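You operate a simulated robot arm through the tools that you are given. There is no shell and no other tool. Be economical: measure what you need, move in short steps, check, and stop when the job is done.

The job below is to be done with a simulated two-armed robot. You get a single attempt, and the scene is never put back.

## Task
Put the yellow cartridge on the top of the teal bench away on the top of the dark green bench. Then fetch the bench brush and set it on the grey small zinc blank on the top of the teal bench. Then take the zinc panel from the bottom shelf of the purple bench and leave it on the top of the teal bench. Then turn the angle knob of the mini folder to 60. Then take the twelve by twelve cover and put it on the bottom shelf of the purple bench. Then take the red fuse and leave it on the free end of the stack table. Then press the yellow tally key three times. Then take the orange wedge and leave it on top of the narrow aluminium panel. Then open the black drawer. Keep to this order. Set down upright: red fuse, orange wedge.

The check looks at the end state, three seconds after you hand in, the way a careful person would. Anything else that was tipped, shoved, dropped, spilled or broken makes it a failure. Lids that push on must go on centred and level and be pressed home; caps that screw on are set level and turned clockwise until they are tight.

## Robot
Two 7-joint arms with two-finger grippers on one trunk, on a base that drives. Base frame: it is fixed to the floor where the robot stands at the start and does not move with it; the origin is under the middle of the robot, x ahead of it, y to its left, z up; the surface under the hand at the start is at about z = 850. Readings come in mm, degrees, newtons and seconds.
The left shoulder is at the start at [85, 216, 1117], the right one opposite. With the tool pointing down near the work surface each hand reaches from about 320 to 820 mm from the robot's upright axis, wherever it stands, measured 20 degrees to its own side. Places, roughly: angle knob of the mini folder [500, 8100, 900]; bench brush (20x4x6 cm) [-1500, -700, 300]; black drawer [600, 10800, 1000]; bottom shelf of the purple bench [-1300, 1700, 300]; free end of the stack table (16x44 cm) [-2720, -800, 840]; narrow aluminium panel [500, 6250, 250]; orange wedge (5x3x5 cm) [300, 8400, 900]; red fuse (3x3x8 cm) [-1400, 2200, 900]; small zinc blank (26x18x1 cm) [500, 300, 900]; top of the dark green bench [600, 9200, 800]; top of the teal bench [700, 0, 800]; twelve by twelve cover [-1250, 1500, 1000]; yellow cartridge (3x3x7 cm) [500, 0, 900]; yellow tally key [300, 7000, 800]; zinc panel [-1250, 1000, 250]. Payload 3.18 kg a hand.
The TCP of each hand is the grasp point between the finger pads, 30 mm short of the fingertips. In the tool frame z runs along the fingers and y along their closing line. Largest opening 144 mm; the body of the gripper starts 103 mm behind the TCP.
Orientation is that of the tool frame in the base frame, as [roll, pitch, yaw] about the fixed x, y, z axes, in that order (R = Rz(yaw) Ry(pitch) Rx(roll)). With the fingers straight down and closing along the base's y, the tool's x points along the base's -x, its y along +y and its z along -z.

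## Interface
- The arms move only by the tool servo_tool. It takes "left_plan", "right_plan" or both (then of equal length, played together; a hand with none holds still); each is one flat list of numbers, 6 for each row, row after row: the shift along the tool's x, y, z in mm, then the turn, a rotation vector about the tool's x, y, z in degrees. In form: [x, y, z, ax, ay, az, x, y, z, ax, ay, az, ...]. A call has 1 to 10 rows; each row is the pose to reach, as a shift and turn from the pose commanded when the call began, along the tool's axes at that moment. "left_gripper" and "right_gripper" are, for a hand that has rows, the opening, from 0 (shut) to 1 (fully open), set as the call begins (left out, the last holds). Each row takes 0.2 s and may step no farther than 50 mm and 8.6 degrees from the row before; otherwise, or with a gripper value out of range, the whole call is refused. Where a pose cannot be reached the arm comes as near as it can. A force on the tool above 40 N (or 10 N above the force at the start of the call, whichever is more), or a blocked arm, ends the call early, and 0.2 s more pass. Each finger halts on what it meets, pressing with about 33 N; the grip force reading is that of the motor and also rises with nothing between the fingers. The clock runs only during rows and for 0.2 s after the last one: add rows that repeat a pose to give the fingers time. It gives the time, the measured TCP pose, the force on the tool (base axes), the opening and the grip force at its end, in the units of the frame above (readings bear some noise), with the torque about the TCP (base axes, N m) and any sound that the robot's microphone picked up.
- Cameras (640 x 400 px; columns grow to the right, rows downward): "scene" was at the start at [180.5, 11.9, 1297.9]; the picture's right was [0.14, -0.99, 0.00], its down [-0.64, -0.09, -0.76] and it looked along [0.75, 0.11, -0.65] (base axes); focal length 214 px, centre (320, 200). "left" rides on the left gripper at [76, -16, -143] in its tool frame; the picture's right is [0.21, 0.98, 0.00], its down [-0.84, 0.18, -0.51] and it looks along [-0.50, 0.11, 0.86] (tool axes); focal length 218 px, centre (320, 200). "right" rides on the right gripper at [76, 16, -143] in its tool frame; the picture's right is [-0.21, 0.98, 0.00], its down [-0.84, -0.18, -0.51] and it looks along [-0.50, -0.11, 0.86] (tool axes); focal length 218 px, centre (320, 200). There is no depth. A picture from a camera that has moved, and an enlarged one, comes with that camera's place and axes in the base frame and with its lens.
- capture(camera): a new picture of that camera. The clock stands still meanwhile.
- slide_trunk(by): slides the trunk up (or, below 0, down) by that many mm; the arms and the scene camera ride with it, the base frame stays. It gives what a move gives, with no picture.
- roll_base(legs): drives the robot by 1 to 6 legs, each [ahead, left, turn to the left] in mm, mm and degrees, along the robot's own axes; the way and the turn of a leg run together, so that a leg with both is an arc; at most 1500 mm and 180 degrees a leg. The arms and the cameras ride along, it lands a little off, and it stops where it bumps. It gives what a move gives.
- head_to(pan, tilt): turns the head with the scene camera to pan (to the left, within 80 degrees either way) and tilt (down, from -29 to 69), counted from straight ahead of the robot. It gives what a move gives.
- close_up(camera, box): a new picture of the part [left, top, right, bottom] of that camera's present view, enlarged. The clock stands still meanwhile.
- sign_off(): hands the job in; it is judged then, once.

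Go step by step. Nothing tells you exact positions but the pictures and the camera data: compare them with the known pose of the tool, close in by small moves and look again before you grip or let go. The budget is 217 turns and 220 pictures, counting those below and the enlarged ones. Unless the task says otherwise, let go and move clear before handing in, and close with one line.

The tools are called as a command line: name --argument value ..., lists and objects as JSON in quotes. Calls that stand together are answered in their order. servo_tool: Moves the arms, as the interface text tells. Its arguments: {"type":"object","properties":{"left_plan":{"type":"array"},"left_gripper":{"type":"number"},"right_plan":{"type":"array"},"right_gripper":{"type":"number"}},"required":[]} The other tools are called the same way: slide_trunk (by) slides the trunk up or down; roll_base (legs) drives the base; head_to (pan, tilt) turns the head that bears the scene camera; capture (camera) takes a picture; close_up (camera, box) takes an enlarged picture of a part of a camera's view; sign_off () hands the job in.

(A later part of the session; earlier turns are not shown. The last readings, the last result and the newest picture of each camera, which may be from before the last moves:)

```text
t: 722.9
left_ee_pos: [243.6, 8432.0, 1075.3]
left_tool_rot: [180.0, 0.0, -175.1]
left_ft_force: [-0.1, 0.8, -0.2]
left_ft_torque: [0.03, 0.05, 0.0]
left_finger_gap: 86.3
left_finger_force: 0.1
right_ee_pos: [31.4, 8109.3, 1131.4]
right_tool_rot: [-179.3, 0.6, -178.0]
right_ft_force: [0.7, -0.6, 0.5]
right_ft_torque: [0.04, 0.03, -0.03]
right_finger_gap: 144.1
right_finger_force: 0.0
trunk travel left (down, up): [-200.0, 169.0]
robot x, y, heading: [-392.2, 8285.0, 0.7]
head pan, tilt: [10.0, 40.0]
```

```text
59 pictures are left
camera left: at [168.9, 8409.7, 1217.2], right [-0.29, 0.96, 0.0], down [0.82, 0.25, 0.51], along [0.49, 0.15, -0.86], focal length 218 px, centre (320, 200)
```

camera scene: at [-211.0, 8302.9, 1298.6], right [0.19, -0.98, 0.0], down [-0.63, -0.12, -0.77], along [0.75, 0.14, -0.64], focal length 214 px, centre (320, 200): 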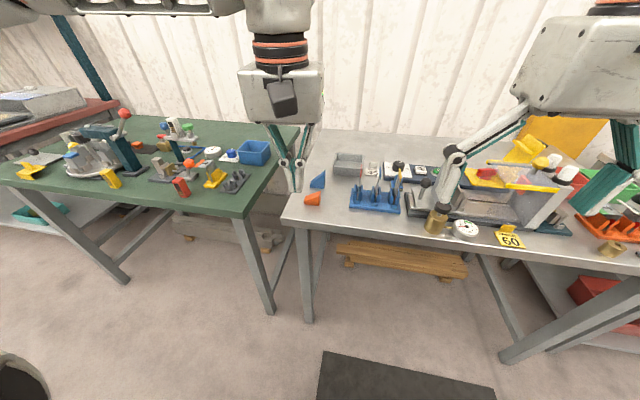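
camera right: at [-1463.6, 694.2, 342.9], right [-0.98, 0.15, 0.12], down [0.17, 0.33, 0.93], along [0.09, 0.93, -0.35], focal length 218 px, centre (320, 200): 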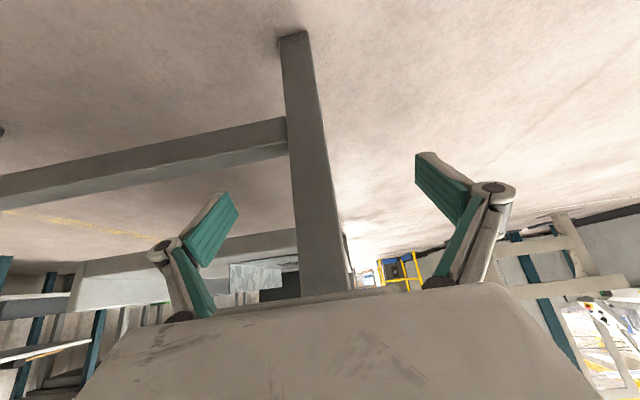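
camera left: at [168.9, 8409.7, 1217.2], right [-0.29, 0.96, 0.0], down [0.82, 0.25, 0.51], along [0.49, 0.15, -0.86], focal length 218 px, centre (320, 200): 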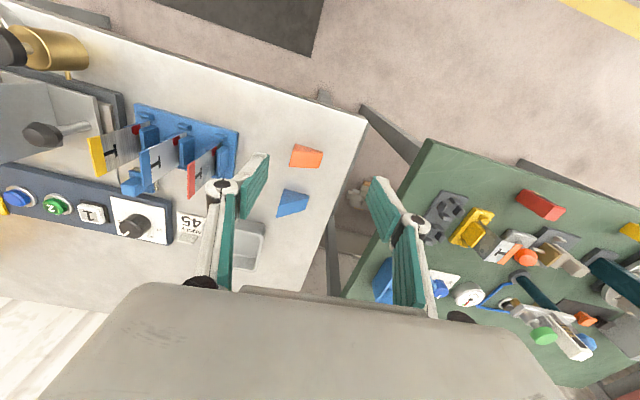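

The orange wedge lies along y at x 285–315, y 8398–8448, tall end toward -y. I turn the wrist so the fingers close along x and move above it.

servo_tool --left_plan '[-6, -2, 6, 0, 0, -8.5, -11, -4, 12, 0, 0, -17, -17, -6, 18, 0, 0, -25.5, -22, -8, 24, 0, 0, -34, -28, -10, 30, 0, 0, -42.5, -33, -13, 36, 0, 0, -51, -39, -15, 42, 0, 0, -59.5, -44, -17, 48, 0, 0, -68, -50, -19, 54, 0, 0, -76.5, -55, -21, 60, 0, 0, -85]' --left_gripper 0.45

capture --camera "left"

close_up --camera "scene" --box '[265, 120, 365, 215]'

```text
t: 725.1
left_ee_pos: [300.9, 8417.5, 1013.7]
left_tool_rot: [179.9, 0.0, -89.8]
left_ft_force: [0.3, 1.0, -0.7]
left_ft_torque: [0.01, 0.0, 0.01]
left_finger_gap: 64.9
left_finger_force: 0.2
right_ee_pos: [30.9, 8108.9, 1132.1]
right_tool_rot: [-179.2, 0.6, -178.0]
right_ft_force: [-0.7, -0.1, -0.1]
right_ft_torque: [-0.01, -0.05, 0.01]
right_finger_gap: 143.9
right_finger_force: 0.0
trunk travel left (down, up): [-200.0, 169.0]
robot x, y, heading: [-395.2, 8284.1, 0.8]
head pan, tilt: [10.0, 40.0]
```

```text
58 pictures are left
camera left: at [317.8, 8341.3, 1156.8], right [-0.98, -0.21, 0.0], down [-0.18, 0.84, 0.51], along [-0.11, 0.5, -0.86], focal length 218 px, centre (320, 200)
```

left: 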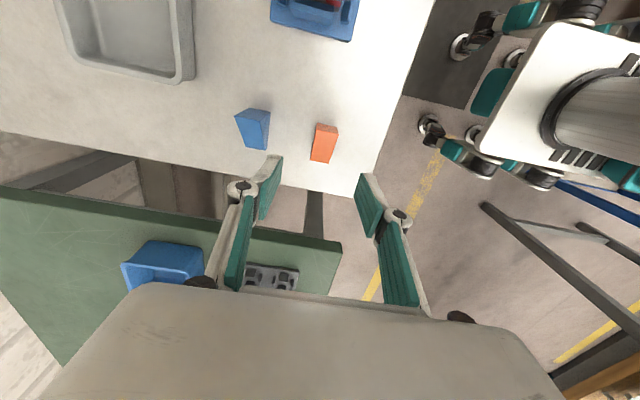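

```text
4.21 times, centred on (315, 168) of scene
camera zoom: at [-210.9, 8302.9, 1298.6], right [0.19, -0.98, 0.0], down [-0.63, -0.12, -0.77], along [0.75, 0.14, -0.64], focal length 903 px, centre (341, 337)
```

zoom: 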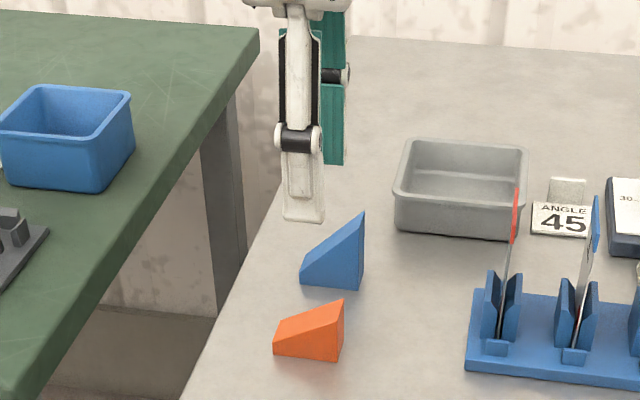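

servo_tool --left_plan '[0, 5, 45, 0, 0, 0, 0, 6, 90, 0, 0, 0, 0, 6, 115, 0, 0, 0]'

capture --camera "left"

```text
t: 725.9
left_ee_pos: [295.6, 8417.9, 899.7]
left_tool_rot: [-179.9, 0.0, -89.9]
left_ft_force: [0.6, 1.0, 0.0]
left_ft_torque: [0.0, -0.02, -0.01]
left_finger_gap: 64.7
left_finger_force: 0.0
right_ee_pos: [31.2, 8110.4, 1132.1]
right_tool_rot: [-179.3, 0.6, -178.1]
right_ft_force: [-0.9, 0.2, -0.5]
right_ft_torque: [-0.03, -0.02, 0.0]
right_finger_gap: 144.1
right_finger_force: 0.0
trunk travel left (down, up): [-200.0, 169.0]
robot x, y, heading: [-388.0, 8289.8, 0.9]
head pan, tilt: [10.0, 40.0]
```

```text
56 pictures are left
camera left: at [312.4, 8341.1, 1042.2], right [-0.98, -0.21, 0.0], down [-0.18, 0.84, 0.51], along [-0.11, 0.5, -0.86], focal length 218 px, centre (320, 200)
```

left: 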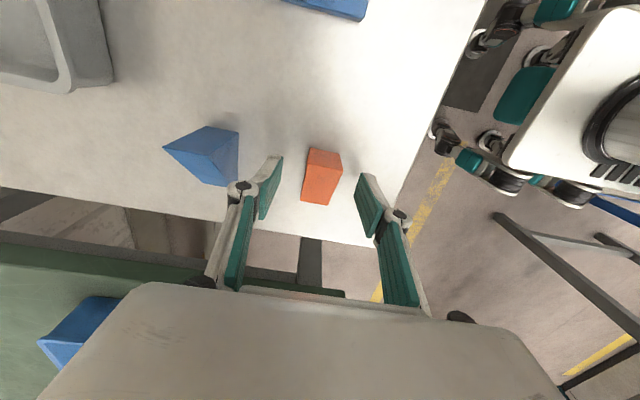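

servo_tool --left_plan '[0, 0, 8, 0, 0, 0, 0, 0, 15, 0, 0, 0]'

servo_tool --left_plan '[0, 0, 0, 0, 0, 0, 0, 0, 0, 0, 0, 0, 0, 0, 0, 0, 0, 0]' --left_gripper 0

servo_tool --left_plan '[0, 0, -30, 0, 0, 0, 0, 0, -70, 0, 0, 0, 0, 0, -110, 0, 0, 0, 10, 30, -140, 0, 0, 0, 20, 70, -160, 0, 0, 0, 20, 110, -170, 0, 0, 0]'

capture --camera "left"

```text
t: 726.5
left_ee_pos: [296.9, 8417.6, 883.9]
left_tool_rot: [180.0, -0.1, -90.0]
left_ft_force: [1.2, 0.2, 0.0]
left_ft_torque: [0.01, 0.01, -0.01]
left_finger_gap: 64.7
left_finger_force: 0.1
right_ee_pos: [30.3, 8110.2, 1131.5]
right_tool_rot: [-179.3, 0.6, -178.1]
right_ft_force: [0.1, -0.4, 0.2]
right_ft_torque: [-0.04, -0.04, 0.05]
right_finger_gap: 143.8
right_finger_force: 0.1
trunk travel left (down, up): [-200.0, 169.0]
robot x, y, heading: [-391.5, 8287.0, 0.7]
head pan, tilt: [10.0, 40.0]
```

```text
t: 727.3
left_ee_pos: [297.1, 8416.9, 884.3]
left_tool_rot: [180.0, 0.0, -90.0]
left_ft_force: [-0.7, 0.5, 0.0]
left_ft_torque: [0.02, 0.03, -0.01]
left_finger_gap: 27.6
left_finger_force: 32.7
right_ee_pos: [30.9, 8109.9, 1132.8]
right_tool_rot: [-179.3, 0.7, -178.1]
right_ft_force: [0.0, 0.3, 0.9]
right_ft_torque: [0.0, 0.01, -0.01]
right_finger_gap: 143.8
right_finger_force: 0.0
trunk travel left (down, up): [-200.0, 169.0]
robot x, y, heading: [-389.1, 8286.6, 0.9]
head pan, tilt: [10.0, 40.0]
```

```text
t: 728.7
left_ee_pos: [183.6, 8399.9, 1053.4]
left_tool_rot: [-180.0, -0.1, -89.9]
left_ft_force: [-0.1, 0.0, -2.3]
left_ft_torque: [0.0, -0.03, -0.03]
left_finger_gap: 27.3
left_finger_force: 32.7
right_ee_pos: [30.5, 8110.7, 1132.6]
right_tool_rot: [-179.4, 0.7, -178.0]
right_ft_force: [0.2, 0.1, 0.0]
right_ft_torque: [0.0, -0.02, 0.05]
right_finger_gap: 144.0
right_finger_force: 0.1
trunk travel left (down, up): [-200.0, 169.0]
robot x, y, heading: [-392.3, 8285.3, 0.6]
head pan, tilt: [10.0, 40.0]
```

```text
55 pictures are left
camera left: at [199.9, 8323.0, 1196.0], right [-0.98, -0.21, 0.0], down [-0.18, 0.84, 0.51], along [-0.11, 0.5, -0.86], focal length 218 px, centre (320, 200)
```

left: 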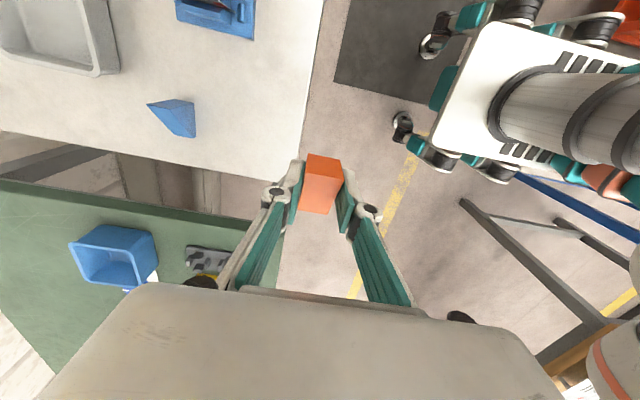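

The wedge is held upright. I retract the hand and drive to the white bench's lower shelf with panel 94.

servo_tool --left_plan '[0, 45, 0, 0, 0, 0, 0, 90, 0, 0, 0, 0]'

roll_base --legs '[[20, 0, -0.7], [0, -1500, 0], [0, -930, 0]]'

head_to --pan 20 --tilt 40

capture --camera "scene"

```text
t: 729.3
left_ee_pos: [95.7, 8396.7, 1055.7]
left_tool_rot: [-179.9, -0.1, -90.0]
left_ft_force: [0.4, -0.2, -2.9]
left_ft_torque: [-0.01, 0.01, 0.02]
left_finger_gap: 27.5
left_finger_force: 33.2
right_ee_pos: [29.8, 8110.9, 1131.9]
right_tool_rot: [-179.4, 0.7, -178.0]
right_ft_force: [-0.7, 0.0, 0.8]
right_ft_torque: [-0.03, 0.04, -0.03]
right_finger_gap: 144.2
right_finger_force: 0.0
trunk travel left (down, up): [-200.0, 169.0]
robot x, y, heading: [-390.2, 8284.8, 0.7]
head pan, tilt: [10.0, 40.0]
```

```text
t: 751.2
left_ee_pos: [129.9, 5944.9, 1055.4]
left_tool_rot: [-180.0, 0.0, -90.4]
left_ft_force: [-0.1, -0.1, -1.8]
left_ft_torque: [0.01, 0.01, 0.01]
left_finger_gap: 26.9
left_finger_force: 33.4
right_ee_pos: [62.7, 5659.3, 1133.0]
right_tool_rot: [-179.4, 0.7, -178.5]
right_ft_force: [0.7, -0.4, -0.2]
right_ft_torque: [-0.02, 0.03, -0.04]
right_finger_gap: 143.9
right_finger_force: 0.0
trunk travel left (down, up): [-200.0, 169.0]
robot x, y, heading: [-360.3, 5839.6, 0.4]
head pan, tilt: [10.0, 40.0]
```

```text
t: 752.0
left_ee_pos: [130.5, 5946.5, 1054.4]
left_tool_rot: [180.0, 0.0, -90.5]
left_ft_force: [-0.6, 0.1, -1.8]
left_ft_torque: [0.01, -0.01, -0.04]
left_finger_gap: 27.7
left_finger_force: 33.0
right_ee_pos: [61.8, 5658.9, 1132.0]
right_tool_rot: [-179.3, 0.7, -178.6]
right_ft_force: [0.3, 0.3, -0.1]
right_ft_torque: [0.0, 0.03, 0.0]
right_finger_gap: 143.9
right_finger_force: 0.0
trunk travel left (down, up): [-200.0, 169.0]
robot x, y, heading: [-359.3, 5839.6, 0.3]
head pan, tilt: [20.0, 40.0]
```

```text
54 pictures are left
camera scene: at [-181.4, 5868.5, 1298.6], right [0.35, -0.94, 0.0], down [-0.6, -0.22, -0.77], along [0.72, 0.26, -0.64], focal length 214 px, centre (320, 200)
```

scene: 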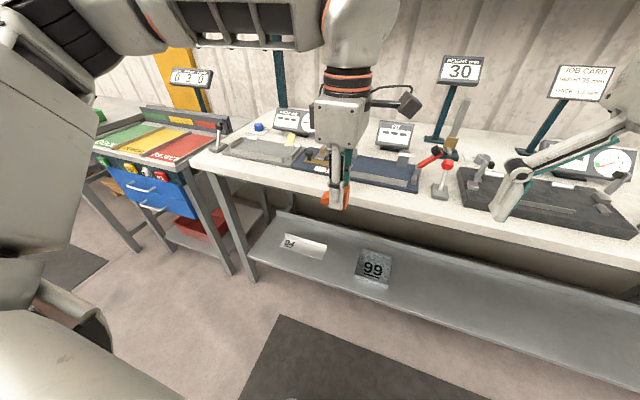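

close_up --camera "scene" --box '[240, 205, 400, 305]'

```text
4.00 times, centred on (320, 255) of scene
camera zoom: at [-181.4, 5868.5, 1298.6], right [0.35, -0.94, 0.0], down [-0.6, -0.22, -0.77], along [0.72, 0.26, -0.64], focal length 858 px, centre (320, -20)
```

zoom: 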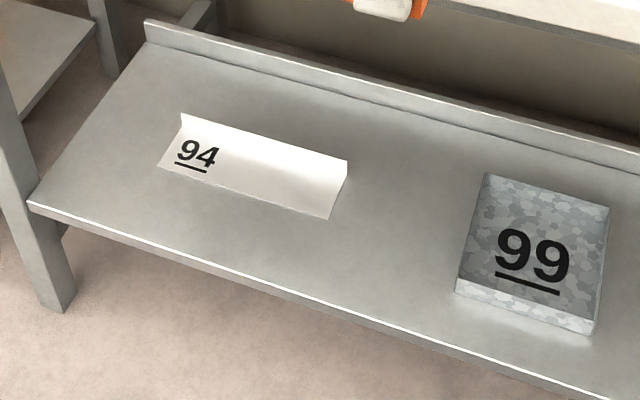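

Panel 94 is an L-shaped sheet: flat x 478–555, y 6091–6354, flange at the back. I turn to heading 20°, lower the trunk and left hand in front of the bench, as I did for the brush.

servo_tool --right_plan '[15, 0, -30, 0, 0, 0, 30, 0, -60, 0, 0, 0]'

roll_base --legs '[[-30, -45, 19.7]]'

slide_trunk --by -90

servo_tool --left_plan '[-8, -15, 44, 0, 0, 2, -16, -30, 88, 0, 0, 4, -24, -45, 132, 0, 0, 6, -32, -60, 176, 0, 0, 8, -40, -75, 220, 0, 0, 10, -48, -90, 264, 0, 0, 12, -56, -105, 308, 0, 0, 14, -64, -120, 352, 0, 0, 16, -72, -135, 396, 0, 0, 18, -80, -150, 440, 0, 0, 19.7]'

capture --camera "scene"

```text
t: 752.6
left_ee_pos: [130.3, 5944.8, 1056.0]
left_tool_rot: [-179.8, 0.1, -90.6]
left_ft_force: [0.4, -0.8, -3.0]
left_ft_torque: [0.0, 0.0, 0.01]
left_finger_gap: 27.6
left_finger_force: 32.8
right_ee_pos: [30.6, 5659.4, 1193.7]
right_tool_rot: [-179.3, 0.7, -178.6]
right_ft_force: [0.5, 0.9, 1.0]
right_ft_torque: [-0.02, 0.01, -0.02]
right_finger_gap: 143.8
right_finger_force: 0.0
trunk travel left (down, up): [-200.0, 169.0]
robot x, y, heading: [-359.6, 5837.6, 0.3]
head pan, tilt: [20.0, 40.0]
```

```text
t: 754.0
left_ee_pos: [44.8, 6053.8, 1054.0]
left_tool_rot: [-179.9, 0.0, -70.8]
left_ft_force: [-0.2, 0.8, -2.8]
left_ft_torque: [0.0, 0.0, 0.01]
left_finger_gap: 27.7
left_finger_force: 33.4
right_ee_pos: [49.3, 5752.5, 1192.6]
right_tool_rot: [-179.2, 0.6, -158.9]
right_ft_force: [0.1, -0.6, -0.3]
right_ft_torque: [0.02, -0.02, -0.02]
right_finger_gap: 144.0
right_finger_force: 0.0
trunk travel left (down, up): [-200.0, 169.0]
robot x, y, heading: [-377.4, 5790.3, 20.0]
head pan, tilt: [20.0, 40.0]
```

```text
t: 755.3
left_ee_pos: [43.6, 6052.8, 967.1]
left_tool_rot: [-179.8, -0.1, -70.9]
left_ft_force: [0.2, 0.1, -1.8]
left_ft_torque: [0.03, -0.03, -0.01]
left_finger_gap: 27.8
left_finger_force: 32.6
right_ee_pos: [46.5, 5751.1, 1104.4]
right_tool_rot: [-179.3, 0.9, -158.8]
right_ft_force: [-0.5, 0.1, 0.2]
right_ft_torque: [0.06, -0.06, 0.05]
right_finger_gap: 144.0
right_finger_force: 0.0
trunk travel left (down, up): [-110.0, 259.0]
robot x, y, heading: [-382.6, 5788.4, 19.7]
head pan, tilt: [20.0, 40.0]
```

```text
t: 757.5
left_ee_pos: [161.8, 6177.8, 523.9]
left_tool_rot: [179.9, 0.0, -90.6]
left_ft_force: [1.0, -0.3, -2.3]
left_ft_torque: [0.0, 0.01, 0.01]
left_finger_gap: 27.4
left_finger_force: 33.0
right_ee_pos: [48.9, 5752.3, 1102.1]
right_tool_rot: [-179.2, 0.5, -158.8]
right_ft_force: [0.3, 0.2, -0.7]
right_ft_torque: [-0.01, -0.01, 0.0]
right_finger_gap: 143.9
right_finger_force: 0.1
trunk travel left (down, up): [-110.0, 259.0]
robot x, y, heading: [-378.6, 5791.5, 20.2]
head pan, tilt: [20.0, 40.0]
```

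```text
52 pictures are left
camera scene: at [-135.3, 5908.4, 1194.7], right [0.64, -0.77, 0.0], down [-0.49, -0.41, -0.77], along [0.59, 0.49, -0.64], focal length 214 px, centre (320, 200)
```

scene: 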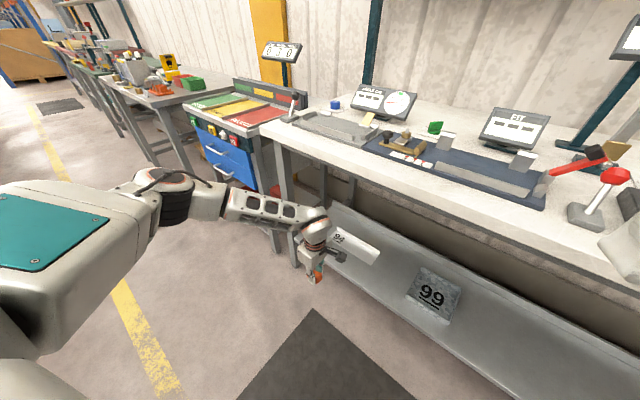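

servo_tool --left_plan '[-11, -11, 43, 0, 0, 0, -22, -21, 86, 0, 0, 0, -34, -32, 128, 0, 0, 0]'

roll_base --legs '[[120, -45, 0]]'

capture --camera "left"

capture --camera "scene"

```text
t: 758.3
left_ee_pos: [191.3, 6210.2, 395.2]
left_tool_rot: [179.9, -0.1, -90.7]
left_ft_force: [0.2, 1.0, -2.6]
left_ft_torque: [-0.07, 0.02, 0.0]
left_finger_gap: 27.6
left_finger_force: 32.9
right_ee_pos: [49.7, 5751.8, 1101.2]
right_tool_rot: [-179.3, 0.5, -159.0]
right_ft_force: [0.7, 0.3, 0.1]
right_ft_torque: [-0.01, 0.05, -0.03]
right_finger_gap: 144.0
right_finger_force: 0.0
trunk travel left (down, up): [-110.0, 259.0]
robot x, y, heading: [-378.2, 5791.1, 19.8]
head pan, tilt: [20.0, 40.0]
```

```text
t: 759.6
left_ee_pos: [320.2, 6210.5, 397.2]
left_tool_rot: [180.0, 0.0, -90.5]
left_ft_force: [0.0, -0.5, -2.9]
left_ft_torque: [-0.01, -0.01, -0.02]
left_finger_gap: 27.2
left_finger_force: 33.3
right_ee_pos: [177.5, 5751.8, 1103.0]
right_tool_rot: [-179.4, 0.6, -158.9]
right_ft_force: [1.1, -1.0, 0.7]
right_ft_torque: [0.0, 0.01, -0.01]
right_finger_gap: 143.9
right_finger_force: 0.0
trunk travel left (down, up): [-110.0, 259.0]
robot x, y, heading: [-249.7, 5790.7, 20.0]
head pan, tilt: [20.0, 40.0]
```

```text
51 pictures are left
camera left: at [336.2, 6133.7, 539.4], right [-0.98, -0.2, 0.0], down [-0.17, 0.84, 0.51], along [-0.1, 0.5, -0.86], focal length 218 px, centre (320, 200)
```

left: 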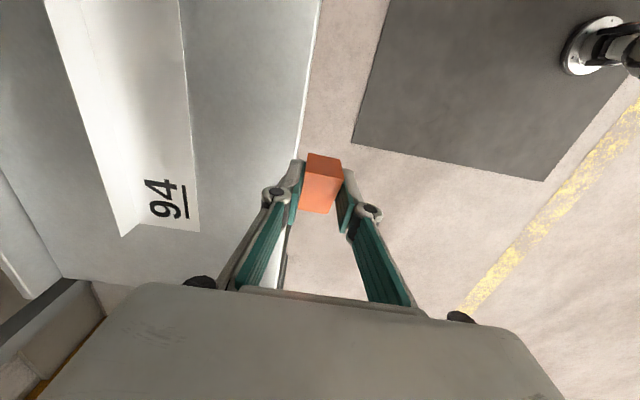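

```text
50 pictures are left
camera scene: at [-7.2, 5907.0, 1195.1], right [0.64, -0.77, 0.0], down [-0.49, -0.41, -0.77], along [0.59, 0.49, -0.64], focal length 214 px, centre (320, 200)
```

scene: 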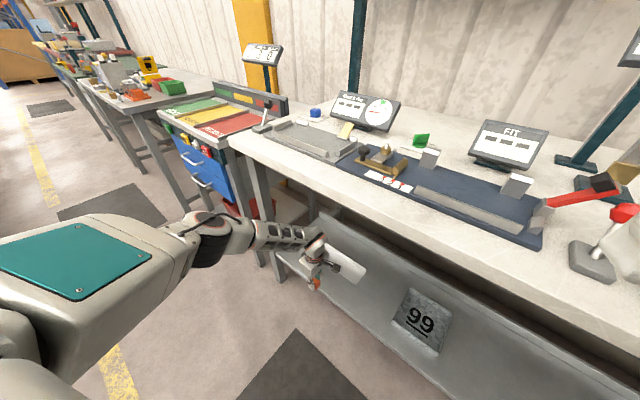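

roll_base --legs '[[178, -62, 0]]'

capture --camera "left"

```text
t: 761.1
left_ee_pos: [506.4, 6210.8, 396.6]
left_tool_rot: [180.0, 0.0, -90.5]
left_ft_force: [0.1, 0.0, -2.7]
left_ft_torque: [0.0, 0.02, -0.04]
left_finger_gap: 27.5
left_finger_force: 32.9
right_ee_pos: [361.2, 5752.1, 1103.0]
right_tool_rot: [-179.4, 0.5, -159.2]
right_ft_force: [-0.5, -1.3, -0.1]
right_ft_torque: [0.01, 0.0, -0.03]
right_finger_gap: 144.0
right_finger_force: 0.0
trunk travel left (down, up): [-110.0, 259.0]
robot x, y, heading: [-68.9, 5792.5, 19.9]
head pan, tilt: [20.0, 40.0]
```

```text
49 pictures are left
camera left: at [521.0, 6133.8, 539.4], right [-0.98, -0.2, 0.0], down [-0.17, 0.84, 0.51], along [-0.1, 0.5, -0.86], focal length 218 px, centre (320, 200)
```

left: 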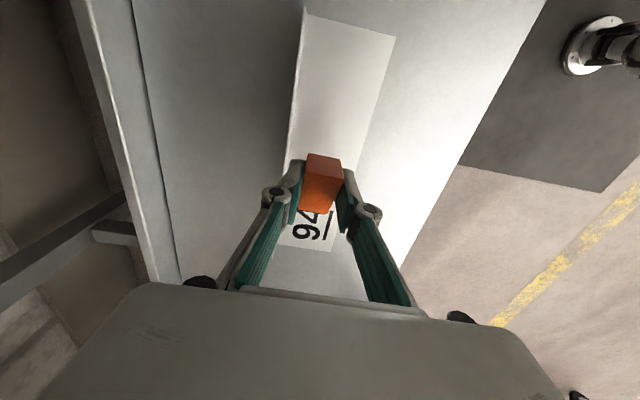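

The drop point is a bit near the flange; I shift 14 mm outward and lower until contact.

servo_tool --left_plan '[0, 7, 10, 0, 0, 0, 0, 14, 25, 0, 0, 0, 0, 14, 40, 0, 0, 0, 0, 14, 48, 0, 0, 0, 0, 14, 52, 0, 0, 0, 0, 14, 55, 0, 0, 0, 0, 14, 58, 0, 0, 0, 0, 14, 61, 0, 0, 0, 0, 14, 64, 0, 0, 0]'

capture --camera "left"

```text
t: 763.1
left_ee_pos: [493.5, 6211.4, 337.0]
left_tool_rot: [-179.8, 0.1, -90.5]
left_ft_force: [-6.3, -0.4, 21.2]
left_ft_torque: [0.12, 0.26, 0.07]
left_finger_gap: 27.6
left_finger_force: 32.1
right_ee_pos: [358.4, 5750.5, 1104.1]
right_tool_rot: [-179.3, 0.9, -159.1]
right_ft_force: [0.9, -0.5, 0.3]
right_ft_torque: [-0.01, -0.01, 0.01]
right_finger_gap: 143.7
right_finger_force: 0.1
trunk travel left (down, up): [-110.0, 259.0]
robot x, y, heading: [-67.4, 5789.1, 19.7]
head pan, tilt: [20.0, 40.0]
```

```text
48 pictures are left
camera left: at [508.2, 6134.6, 479.6], right [-0.98, -0.2, -0.01], down [-0.17, 0.84, 0.51], along [-0.1, 0.5, -0.86], focal length 218 px, centre (320, 200)
```

left: 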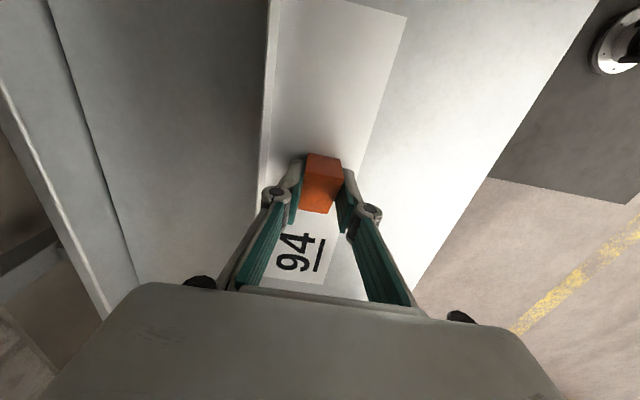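

Contact on the panel with margins both sides. I release slightly and rise.

servo_tool --left_plan '[0, 0, -2, 0, 0, 0, 0, 0, -3, 0, 0, 0]' --left_gripper 0.32

servo_tool --left_plan '[0, 0, -15, 0, 0, 0, 0, 0, -40, 0, 0, 0, 0, 0, -75, 0, 0, 0]'

capture --camera "left"

```text
t: 763.7
left_ee_pos: [491.9, 6210.6, 336.7]
left_tool_rot: [-179.8, 0.0, -90.6]
left_ft_force: [-0.4, -0.5, -0.8]
left_ft_torque: [0.0, 0.03, 0.0]
left_finger_gap: 46.2
left_finger_force: 0.1
right_ee_pos: [361.3, 5751.8, 1102.9]
right_tool_rot: [-179.3, 0.6, -159.1]
right_ft_force: [-0.5, -0.3, -0.3]
right_ft_torque: [0.01, -0.01, -0.02]
right_finger_gap: 143.9
right_finger_force: 0.2
trunk travel left (down, up): [-110.0, 259.0]
robot x, y, heading: [-66.8, 5789.5, 19.9]
head pan, tilt: [20.0, 40.0]
```

```text
t: 764.5
left_ee_pos: [492.6, 6210.7, 413.4]
left_tool_rot: [-179.9, 0.0, -90.6]
left_ft_force: [0.0, 0.5, -0.9]
left_ft_torque: [-0.02, -0.01, -0.02]
left_finger_gap: 46.4
left_finger_force: 0.0
right_ee_pos: [360.2, 5752.1, 1103.8]
right_tool_rot: [-179.3, 0.7, -159.0]
right_ft_force: [0.1, 0.0, 1.4]
right_ft_torque: [0.01, -0.01, 0.03]
right_finger_gap: 144.2
right_finger_force: 0.1
trunk travel left (down, up): [-110.0, 259.0]
robot x, y, heading: [-64.9, 5790.7, 19.9]
head pan, tilt: [20.0, 40.0]
```

```text
47 pictures are left
camera left: at [507.5, 6133.9, 556.0], right [-0.98, -0.2, 0.0], down [-0.17, 0.84, 0.51], along [-0.1, 0.5, -0.86], focal length 218 px, centre (320, 200)
```

left: 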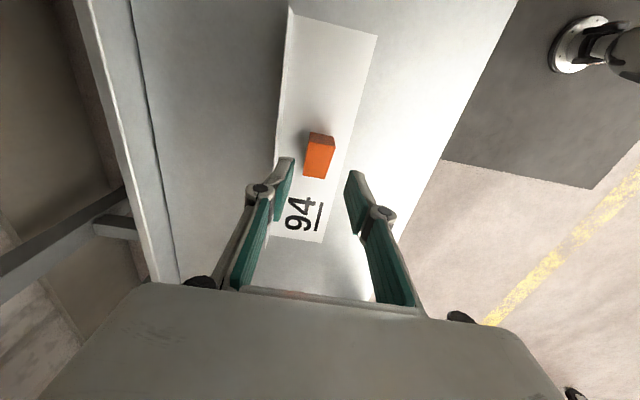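

The wedge stands upright on panel 94. I drive straight out and raise the arm and trunk again.

roll_base --legs '[[-320, 117, 0]]'

servo_tool --left_plan '[10, 8, -45, 0, 0, 0, 20, 16, -90, 0, 0, 0, 30, 24, -135, 0, 0, 0, 40, 32, -180, 0, 0, 0, 50, 40, -225, 0, 0, 0, 60, 48, -270, 0, 0, 0, 70, 56, -315, 0, 0, 0, 80, 64, -360, 0, 0, 0, 90, 72, -405, 0, 0, 0, 100, 80, -450, 0, 0, 0]'

slide_trunk --by 90

capture --camera "scene"

```text
t: 766.7
left_ee_pos: [157.1, 6215.2, 413.0]
left_tool_rot: [180.0, 0.0, -90.7]
left_ft_force: [0.2, -0.4, -0.2]
left_ft_torque: [0.04, 0.01, 0.0]
left_finger_gap: 46.1
left_finger_force: 0.1
right_ee_pos: [23.4, 5756.5, 1102.4]
right_tool_rot: [-179.3, 0.6, -159.3]
right_ft_force: [-0.2, -0.5, 0.0]
right_ft_torque: [0.0, -0.02, 0.03]
right_finger_gap: 143.9
right_finger_force: 0.1
trunk travel left (down, up): [-110.0, 259.0]
robot x, y, heading: [-403.7, 5796.4, 20.1]
head pan, tilt: [20.0, 40.0]
```

```text
t: 768.9
left_ee_pos: [75.9, 6114.6, 862.3]
left_tool_rot: [-179.9, 0.0, -90.8]
left_ft_force: [-0.1, 0.0, -0.7]
left_ft_torque: [0.0, -0.03, 0.0]
left_finger_gap: 46.0
left_finger_force: 0.0
right_ee_pos: [23.3, 5756.2, 1103.3]
right_tool_rot: [-179.2, 0.7, -159.3]
right_ft_force: [0.1, -0.5, 0.6]
right_ft_torque: [0.0, -0.04, -0.02]
right_finger_gap: 144.0
right_finger_force: 0.0
trunk travel left (down, up): [-110.0, 259.0]
robot x, y, heading: [-402.7, 5798.4, 19.5]
head pan, tilt: [20.0, 40.0]
```

```text
t: 770.2
left_ee_pos: [76.4, 6114.2, 950.7]
left_tool_rot: [179.9, -0.1, -90.7]
left_ft_force: [-0.6, 0.3, -0.2]
left_ft_torque: [-0.01, 0.03, 0.02]
left_finger_gap: 46.3
left_finger_force: 0.0
right_ee_pos: [26.3, 5756.1, 1190.4]
right_tool_rot: [-179.3, 0.4, -159.3]
right_ft_force: [-0.1, -0.4, -0.8]
right_ft_torque: [-0.01, 0.05, 0.0]
right_finger_gap: 143.9
right_finger_force: 0.2
trunk travel left (down, up): [-200.0, 169.0]
robot x, y, heading: [-402.0, 5795.3, 19.8]
head pan, tilt: [20.0, 40.0]
```

```text
46 pictures are left
camera scene: at [-245.1, 5881.9, 1298.2], right [0.64, -0.77, 0.0], down [-0.5, -0.41, -0.77], along [0.59, 0.49, -0.64], focal length 214 px, centre (320, 200)
```

scene: 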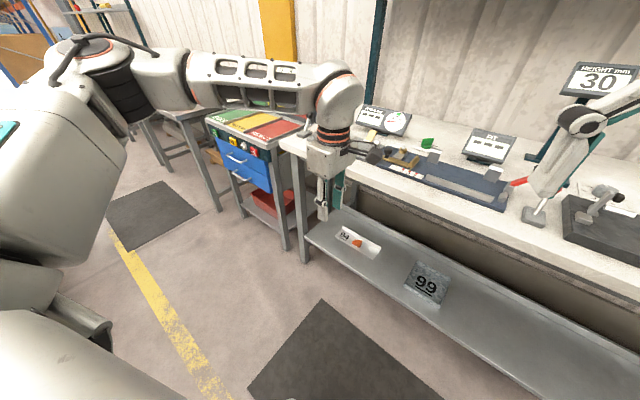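

Now the black drawer near [600, 10800, 1000]. I square up and drive left along the aisle.

servo_tool --left_plan '[0, 0, -45, 0, 0, 0, 0, 0, -90, 0, 0, 0, 0, 10, -120, 0, 0, 0]'

roll_base --legs '[[20, 0, -20], [0, 1500, 0], [0, 1500, 0]]'

roll_base --legs '[[0, 0, 0], [0, 1450, 0]]'

head_to --pan 40 --tilt 25

capture --camera "scene"

```text
t: 771.0
left_ee_pos: [63.7, 6113.1, 1072.1]
left_tool_rot: [-179.9, 0.0, -90.9]
left_ft_force: [0.1, 0.4, -0.8]
left_ft_torque: [0.03, 0.01, -0.02]
left_finger_gap: 46.1
left_finger_force: 0.1
right_ee_pos: [23.2, 5755.0, 1193.2]
right_tool_rot: [-179.3, 0.7, -159.3]
right_ft_force: [-0.8, 0.1, 0.1]
right_ft_torque: [0.02, -0.03, 0.0]
right_finger_gap: 144.0
right_finger_force: 0.1
trunk travel left (down, up): [-200.0, 169.0]
robot x, y, heading: [-403.5, 5795.7, 19.6]
head pan, tilt: [20.0, 40.0]
```

```text
t: 798.3
left_ee_pos: [105.9, 8972.9, 1070.1]
left_tool_rot: [179.9, -0.1, -108.7]
left_ft_force: [0.2, -0.4, 0.6]
left_ft_torque: [0.01, 0.01, 0.0]
left_finger_gap: 46.3
left_finger_force: 0.0
right_ee_pos: [-40.5, 8642.3, 1193.7]
right_tool_rot: [-179.3, 0.6, -177.1]
right_ft_force: [0.3, 0.2, 0.1]
right_ft_torque: [-0.02, -0.01, -0.02]
right_finger_gap: 143.7
right_finger_force: 0.0
trunk travel left (down, up): [-200.0, 169.0]
robot x, y, heading: [-432.2, 8811.0, 1.7]
head pan, tilt: [20.0, 40.0]
```

```text
t: 811.5
left_ee_pos: [72.0, 10419.4, 1070.4]
left_tool_rot: [-180.0, 0.0, -109.4]
left_ft_force: [0.4, -0.1, -0.4]
left_ft_torque: [0.02, 0.03, 0.04]
left_finger_gap: 46.2
left_finger_force: 0.0
right_ee_pos: [-79.6, 10092.0, 1193.4]
right_tool_rot: [-179.3, 0.5, -177.9]
right_ft_force: [0.3, 1.0, 0.9]
right_ft_torque: [-0.01, -0.01, 0.03]
right_finger_gap: 144.0
right_finger_force: 0.1
trunk travel left (down, up): [-200.0, 169.0]
robot x, y, heading: [-475.3, 10266.0, 1.1]
head pan, tilt: [20.0, 40.0]
```

```text
t: 812.4
left_ee_pos: [71.4, 10419.4, 1071.3]
left_tool_rot: [179.9, 0.0, -109.3]
left_ft_force: [-0.8, 0.2, -0.1]
left_ft_torque: [-0.03, 0.01, -0.02]
left_finger_gap: 46.1
left_finger_force: 0.2
right_ee_pos: [-79.6, 10092.1, 1192.8]
right_tool_rot: [-179.3, 0.6, -177.8]
right_ft_force: [0.2, 0.2, 0.6]
right_ft_torque: [0.04, 0.02, 0.0]
right_finger_gap: 144.2
right_finger_force: 0.1
trunk travel left (down, up): [-200.0, 169.0]
robot x, y, heading: [-475.1, 10269.8, 1.1]
head pan, tilt: [40.0, 25.0]
```

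```text
45 pictures are left
camera scene: at [-305.6, 10328.2, 1321.9], right [0.66, -0.75, 0.0], down [-0.32, -0.28, -0.91], along [0.68, 0.59, -0.42], focal length 214 px, centre (320, 200)
```

scene: 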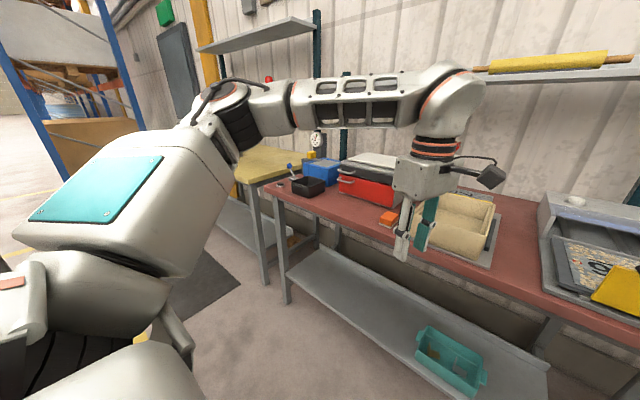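

roll_base --legs '[[60, 430, -1.1]]'

head_to --pan 5 --tilt 30

capture --camera "scene"

close_up --camera "scene" --box '[180, 120, 420, 260]'

```text
t: 816.7
left_ee_pos: [132.8, 10837.6, 1071.3]
left_tool_rot: [179.9, -0.1, -110.6]
left_ft_force: [0.4, 0.1, -0.1]
left_ft_torque: [-0.01, 0.02, 0.01]
left_finger_gap: 46.1
left_finger_force: 0.0
right_ee_pos: [-24.9, 10514.1, 1192.4]
right_tool_rot: [-179.2, 0.7, -179.2]
right_ft_force: [0.8, 0.0, -0.2]
right_ft_torque: [0.03, 0.0, 0.02]
right_finger_gap: 144.0
right_finger_force: 0.1
trunk travel left (down, up): [-200.0, 169.0]
robot x, y, heading: [-415.5, 10699.6, -0.3]
head pan, tilt: [40.0, 25.0]
```

```text
t: 817.7
left_ee_pos: [133.4, 10838.3, 1071.7]
left_tool_rot: [-180.0, 0.1, -110.7]
left_ft_force: [0.9, 0.3, -0.1]
left_ft_torque: [-0.02, -0.01, -0.02]
left_finger_gap: 46.0
left_finger_force: 0.1
right_ee_pos: [-26.5, 10512.9, 1192.3]
right_tool_rot: [-179.3, 0.6, -179.2]
right_ft_force: [0.6, 0.8, -0.6]
right_ft_torque: [-0.03, 0.0, -0.03]
right_finger_gap: 143.9
right_finger_force: 0.1
trunk travel left (down, up): [-200.0, 169.0]
robot x, y, heading: [-413.1, 10696.6, -0.5]
head pan, tilt: [5.0, 30.0]
```

```text
44 pictures are left
camera scene: at [-227.4, 10704.3, 1314.0], right [0.08, -1.0, 0.0], down [-0.5, -0.04, -0.87], along [0.86, 0.07, -0.5], focal length 214 px, centre (320, 200)
```

scene: 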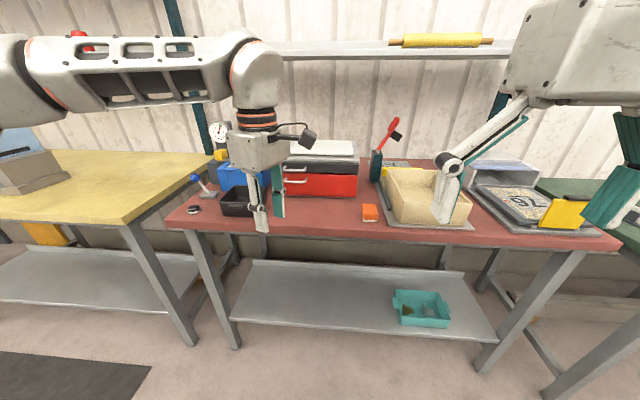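

```text
2.67 times, centred on (300, 190) of scene
camera zoom: at [-227.4, 10704.3, 1314.0], right [0.08, -1.0, 0.0], down [-0.5, -0.04, -0.87], along [0.86, 0.07, -0.5], focal length 572 px, centre (373, 227)
```

zoom: 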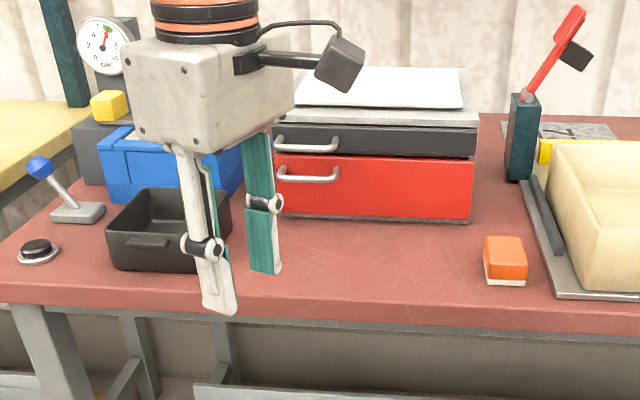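

The black drawer is the upper one of the small chest, with a bar handle near [580, 10870, 979]. I drive closer and turn the left fingers to close along x.

roll_base --legs '[[330, 0, 0.5]]'

servo_tool --left_plan '[0, 0, 0, 0, 0, -7, 0, 0, 0, 0, 0, -14, 0, 0, 0, 0, 0, -20, 0, 0, 0, 0, 0, -20]'

capture --camera "left"

close_up --camera "scene" --box '[180, 120, 420, 270]'

```text
t: 819.9
left_ee_pos: [466.8, 10843.9, 1072.6]
left_tool_rot: [-179.7, 0.0, -110.0]
left_ft_force: [2.6, 1.0, 7.8]
left_ft_torque: [0.03, -0.2, 0.04]
left_finger_gap: 52.2
left_finger_force: 1.1
right_ee_pos: [310.2, 10518.4, 1193.0]
right_tool_rot: [-179.3, 0.7, -178.5]
right_ft_force: [-0.3, 0.1, 0.2]
right_ft_torque: [-0.04, 0.02, 0.01]
right_finger_gap: 143.9
right_finger_force: 0.1
trunk travel left (down, up): [-200.0, 169.0]
robot x, y, heading: [-77.8, 10698.4, 0.2]
head pan, tilt: [5.0, 30.0]
```

```text
t: 820.9
left_ee_pos: [466.2, 10844.4, 1070.9]
left_tool_rot: [180.0, -0.1, -89.9]
left_ft_force: [-3.5, -1.0, 0.1]
left_ft_torque: [0.04, 0.1, -0.04]
left_finger_gap: 48.7
left_finger_force: 0.0
right_ee_pos: [310.1, 10518.6, 1192.0]
right_tool_rot: [-179.4, 0.6, -178.5]
right_ft_force: [-0.1, 0.3, -1.1]
right_ft_torque: [0.02, -0.01, -0.01]
right_finger_gap: 144.0
right_finger_force: 0.1
trunk travel left (down, up): [-200.0, 169.0]
robot x, y, heading: [-75.0, 10698.5, 0.3]
head pan, tilt: [5.0, 30.0]
```

```text
42 pictures are left
camera left: at [482.5, 10767.7, 1213.7], right [-0.98, -0.21, 0.0], down [-0.18, 0.84, 0.51], along [-0.11, 0.5, -0.86], focal length 218 px, centre (320, 200)
```

left: 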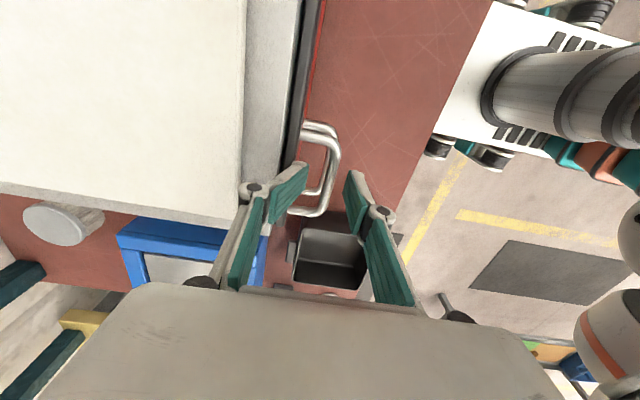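

```text
2.67 times, centred on (300, 195) of scene
camera zoom: at [107.6, 10706.5, 1313.9], right [0.09, -1.0, 0.0], down [-0.5, -0.05, -0.87], along [0.86, 0.08, -0.5], focal length 572 px, centre (373, 213)
```

zoom: 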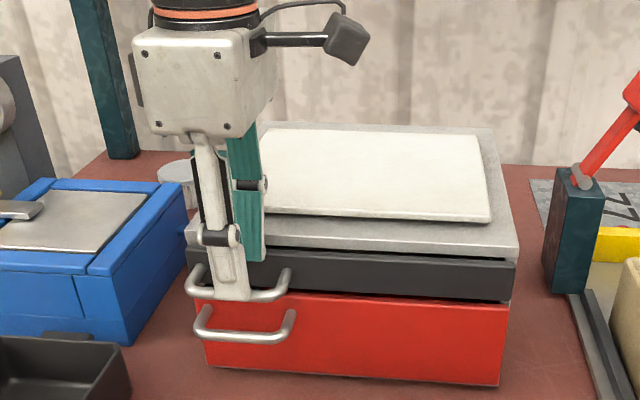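

close_up --camera "left" --box '[230, 90, 400, 240]'

```text
2.67 times, centred on (315, 165) of left
camera zoom: at [482.5, 10767.7, 1213.7], right [-0.98, -0.21, 0.0], down [-0.18, 0.84, 0.51], along [-0.11, 0.5, -0.86], focal length 582 px, centre (333, 293)
```

zoom: 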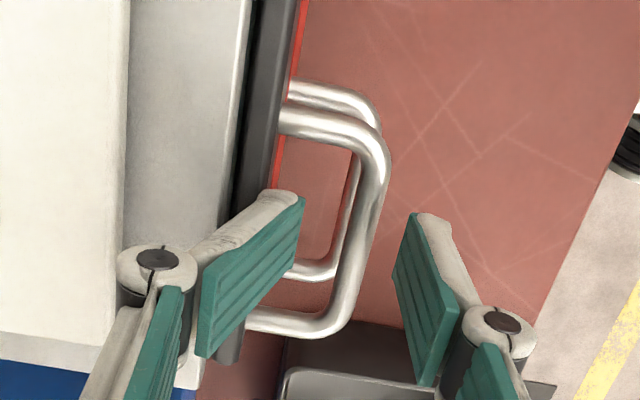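

The chest is closer than I judged: the black handle bar is at about [457, 10842, 1038], already between the fingers. I raise a little, narrow the opening and centre on the bar.

servo_tool --left_plan '[0, 0, -20, 0, 0, 0, -3, 9, -20, 0, 0, 0, -3, 9, -20, 0, 0, 0]'

servo_tool --left_plan '[0, 0, 0, 0, 0, 0, 0, 0, 0, 0, 0, 0]' --left_gripper 0.2

close_up --camera "left" --box '[230, 90, 400, 240]'

close_up --camera "scene" --box '[220, 160, 330, 260]'

```text
t: 821.7
left_ee_pos: [459.3, 10847.7, 1092.2]
left_tool_rot: [-179.8, -0.1, -90.1]
left_ft_force: [-0.2, -0.7, 0.0]
left_ft_torque: [-0.01, -0.01, -0.03]
left_finger_gap: 46.1
left_finger_force: 0.2
right_ee_pos: [310.3, 10517.8, 1192.7]
right_tool_rot: [-179.4, 0.7, -178.6]
right_ft_force: [-0.5, -0.1, -0.1]
right_ft_torque: [0.0, -0.02, 0.03]
right_finger_gap: 144.0
right_finger_force: 0.1
trunk travel left (down, up): [-200.0, 169.0]
robot x, y, heading: [-79.8, 10698.2, 0.3]
head pan, tilt: [5.0, 30.0]
```

```text
t: 822.3
left_ee_pos: [458.5, 10846.6, 1090.8]
left_tool_rot: [-179.8, -0.2, -90.1]
left_ft_force: [0.2, 0.1, -0.3]
left_ft_torque: [0.0, 0.0, 0.01]
left_finger_gap: 28.6
left_finger_force: 0.2
right_ee_pos: [311.6, 10518.3, 1193.2]
right_tool_rot: [-179.3, 0.7, -178.5]
right_ft_force: [0.1, -0.1, -0.6]
right_ft_torque: [-0.03, 0.04, 0.02]
right_finger_gap: 144.1
right_finger_force: 0.1
trunk travel left (down, up): [-200.0, 169.0]
robot x, y, heading: [-78.7, 10699.0, 0.5]
head pan, tilt: [5.0, 30.0]
```

```text
2.67 times, centred on (315, 165) of left
camera zoom: at [474.1, 10771.1, 1234.7], right [-0.98, -0.21, 0.0], down [-0.18, 0.84, 0.51], along [-0.1, 0.5, -0.86], focal length 582 px, centre (333, 293)
```

zoom: 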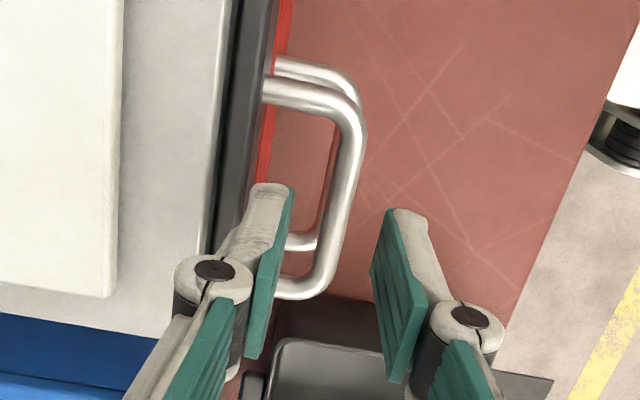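

```text
4.00 times, centred on (275, 210) of scene
camera zoom: at [107.9, 10706.5, 1314.0], right [0.09, -1.0, 0.0], down [-0.5, -0.05, -0.87], along [0.86, 0.08, -0.5], focal length 858 px, centre (500, 160)
```

zoom: 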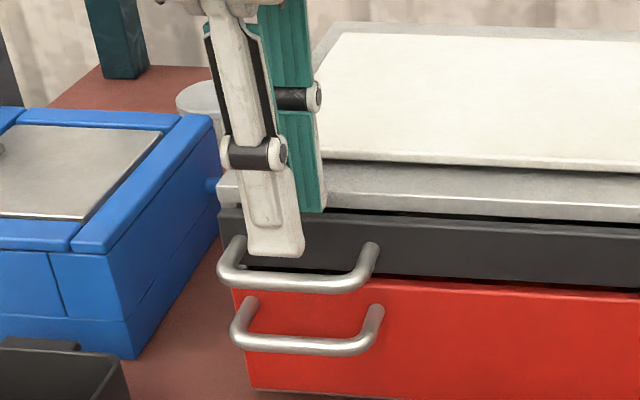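

Far finger lines up with the gap behind the bar. I lower to straddle it and close.

servo_tool --left_plan '[0, 2, 15, 0, 0, 0, 0, 2, 30, 0, 0, 0, 0, 2, 40, 0, 0, 0, 0, 2, 48, 0, 0, 0]'

servo_tool --left_plan '[0, 0, 0, 0, 0, 0, 0, 0, 0, 0, 0, 0]' --left_gripper 0

close_up --camera "left" --box '[230, 90, 400, 240]'

close_up --camera "scene" --box '[220, 160, 330, 260]'

```text
t: 823.3
left_ee_pos: [457.4, 10847.0, 1043.7]
left_tool_rot: [-179.8, -0.1, -90.0]
left_ft_force: [-0.5, -0.4, 0.2]
left_ft_torque: [0.0, 0.02, 0.03]
left_finger_gap: 28.6
left_finger_force: 0.0
right_ee_pos: [311.4, 10521.0, 1192.6]
right_tool_rot: [-179.3, 0.6, -178.5]
right_ft_force: [0.6, 0.6, 0.2]
right_ft_torque: [-0.01, 0.01, 0.03]
right_finger_gap: 143.7
right_finger_force: 0.1
trunk travel left (down, up): [-200.0, 169.0]
robot x, y, heading: [-79.1, 10698.7, 0.4]
head pan, tilt: [5.0, 30.0]
```

```text
t: 823.9
left_ee_pos: [457.0, 10847.5, 1043.8]
left_tool_rot: [-179.8, -0.2, -90.1]
left_ft_force: [0.7, 0.0, -0.9]
left_ft_torque: [0.12, 0.02, -0.83]
left_finger_gap: 8.9
left_finger_force: 39.0
right_ee_pos: [311.9, 10518.2, 1192.6]
right_tool_rot: [-179.3, 0.7, -178.7]
right_ft_force: [0.6, -0.2, 0.5]
right_ft_torque: [0.01, 0.0, 0.01]
right_finger_gap: 144.1
right_finger_force: 0.1
trunk travel left (down, up): [-200.0, 169.0]
robot x, y, heading: [-78.7, 10694.6, 0.3]
head pan, tilt: [5.0, 30.0]
```

```text
2.67 times, centred on (315, 165) of left
camera zoom: at [472.1, 10770.7, 1186.1], right [-0.98, -0.21, 0.0], down [-0.18, 0.84, 0.51], along [-0.1, 0.5, -0.86], focal length 582 px, centre (333, 293)
```

zoom: 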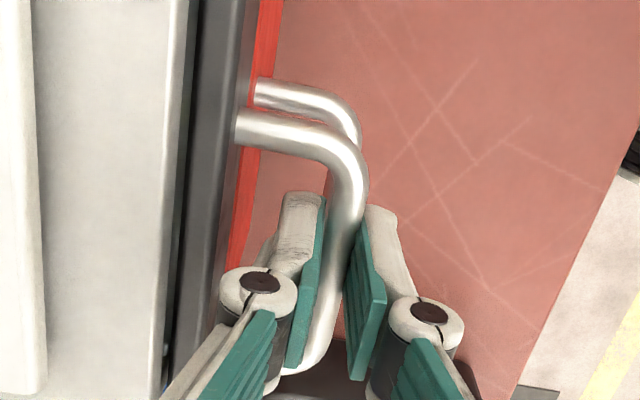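

```text
4.00 times, centred on (275, 210) of scene
camera zoom: at [108.0, 10706.4, 1314.0], right [0.09, -1.0, 0.0], down [-0.5, -0.05, -0.87], along [0.86, 0.08, -0.5], focal length 858 px, centre (500, 160)
```

zoom: 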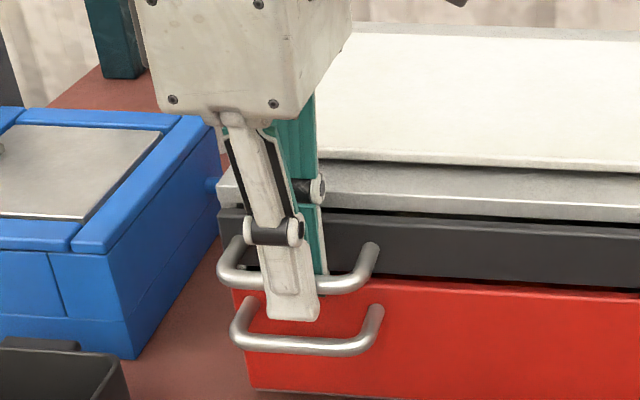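

The bar is gripped. I pull the drawer straight out.

servo_tool --left_plan '[0, 10, 0, 0, 0, 0, 0, 25, 0, 0, 0, 0, 0, 40, 0, 0, 0, 0, 0, 55, 0, 0, 0, 0, 0, 70, 0, 0, 0, 0, 0, 85, 0, 0, 0, 0, 0, 100, 0, 0, 0, 0]'

capture --camera "scene"

```text
t: 825.5
left_ee_pos: [356.9, 10847.7, 1043.2]
left_tool_rot: [-179.7, -0.1, -90.1]
left_ft_force: [0.1, 0.5, 0.4]
left_ft_torque: [-0.48, -0.01, -0.86]
left_finger_gap: 8.8
left_finger_force: 40.1
right_ee_pos: [310.9, 10519.2, 1193.8]
right_tool_rot: [-179.3, 0.7, -178.6]
right_ft_force: [0.0, 0.9, 1.3]
right_ft_torque: [-0.01, 0.02, 0.01]
right_finger_gap: 143.8
right_finger_force: 0.1
trunk travel left (down, up): [-200.0, 169.0]
robot x, y, heading: [-79.0, 10695.8, 0.4]
head pan, tilt: [5.0, 30.0]
```

```text
35 pictures are left
camera scene: at [107.7, 10706.6, 1314.1], right [0.09, -1.0, 0.0], down [-0.5, -0.05, -0.87], along [0.86, 0.08, -0.5], focal length 214 px, centre (320, 200)
```

scene: 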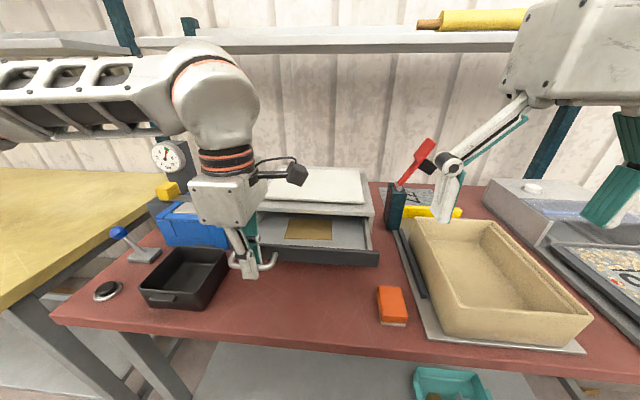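

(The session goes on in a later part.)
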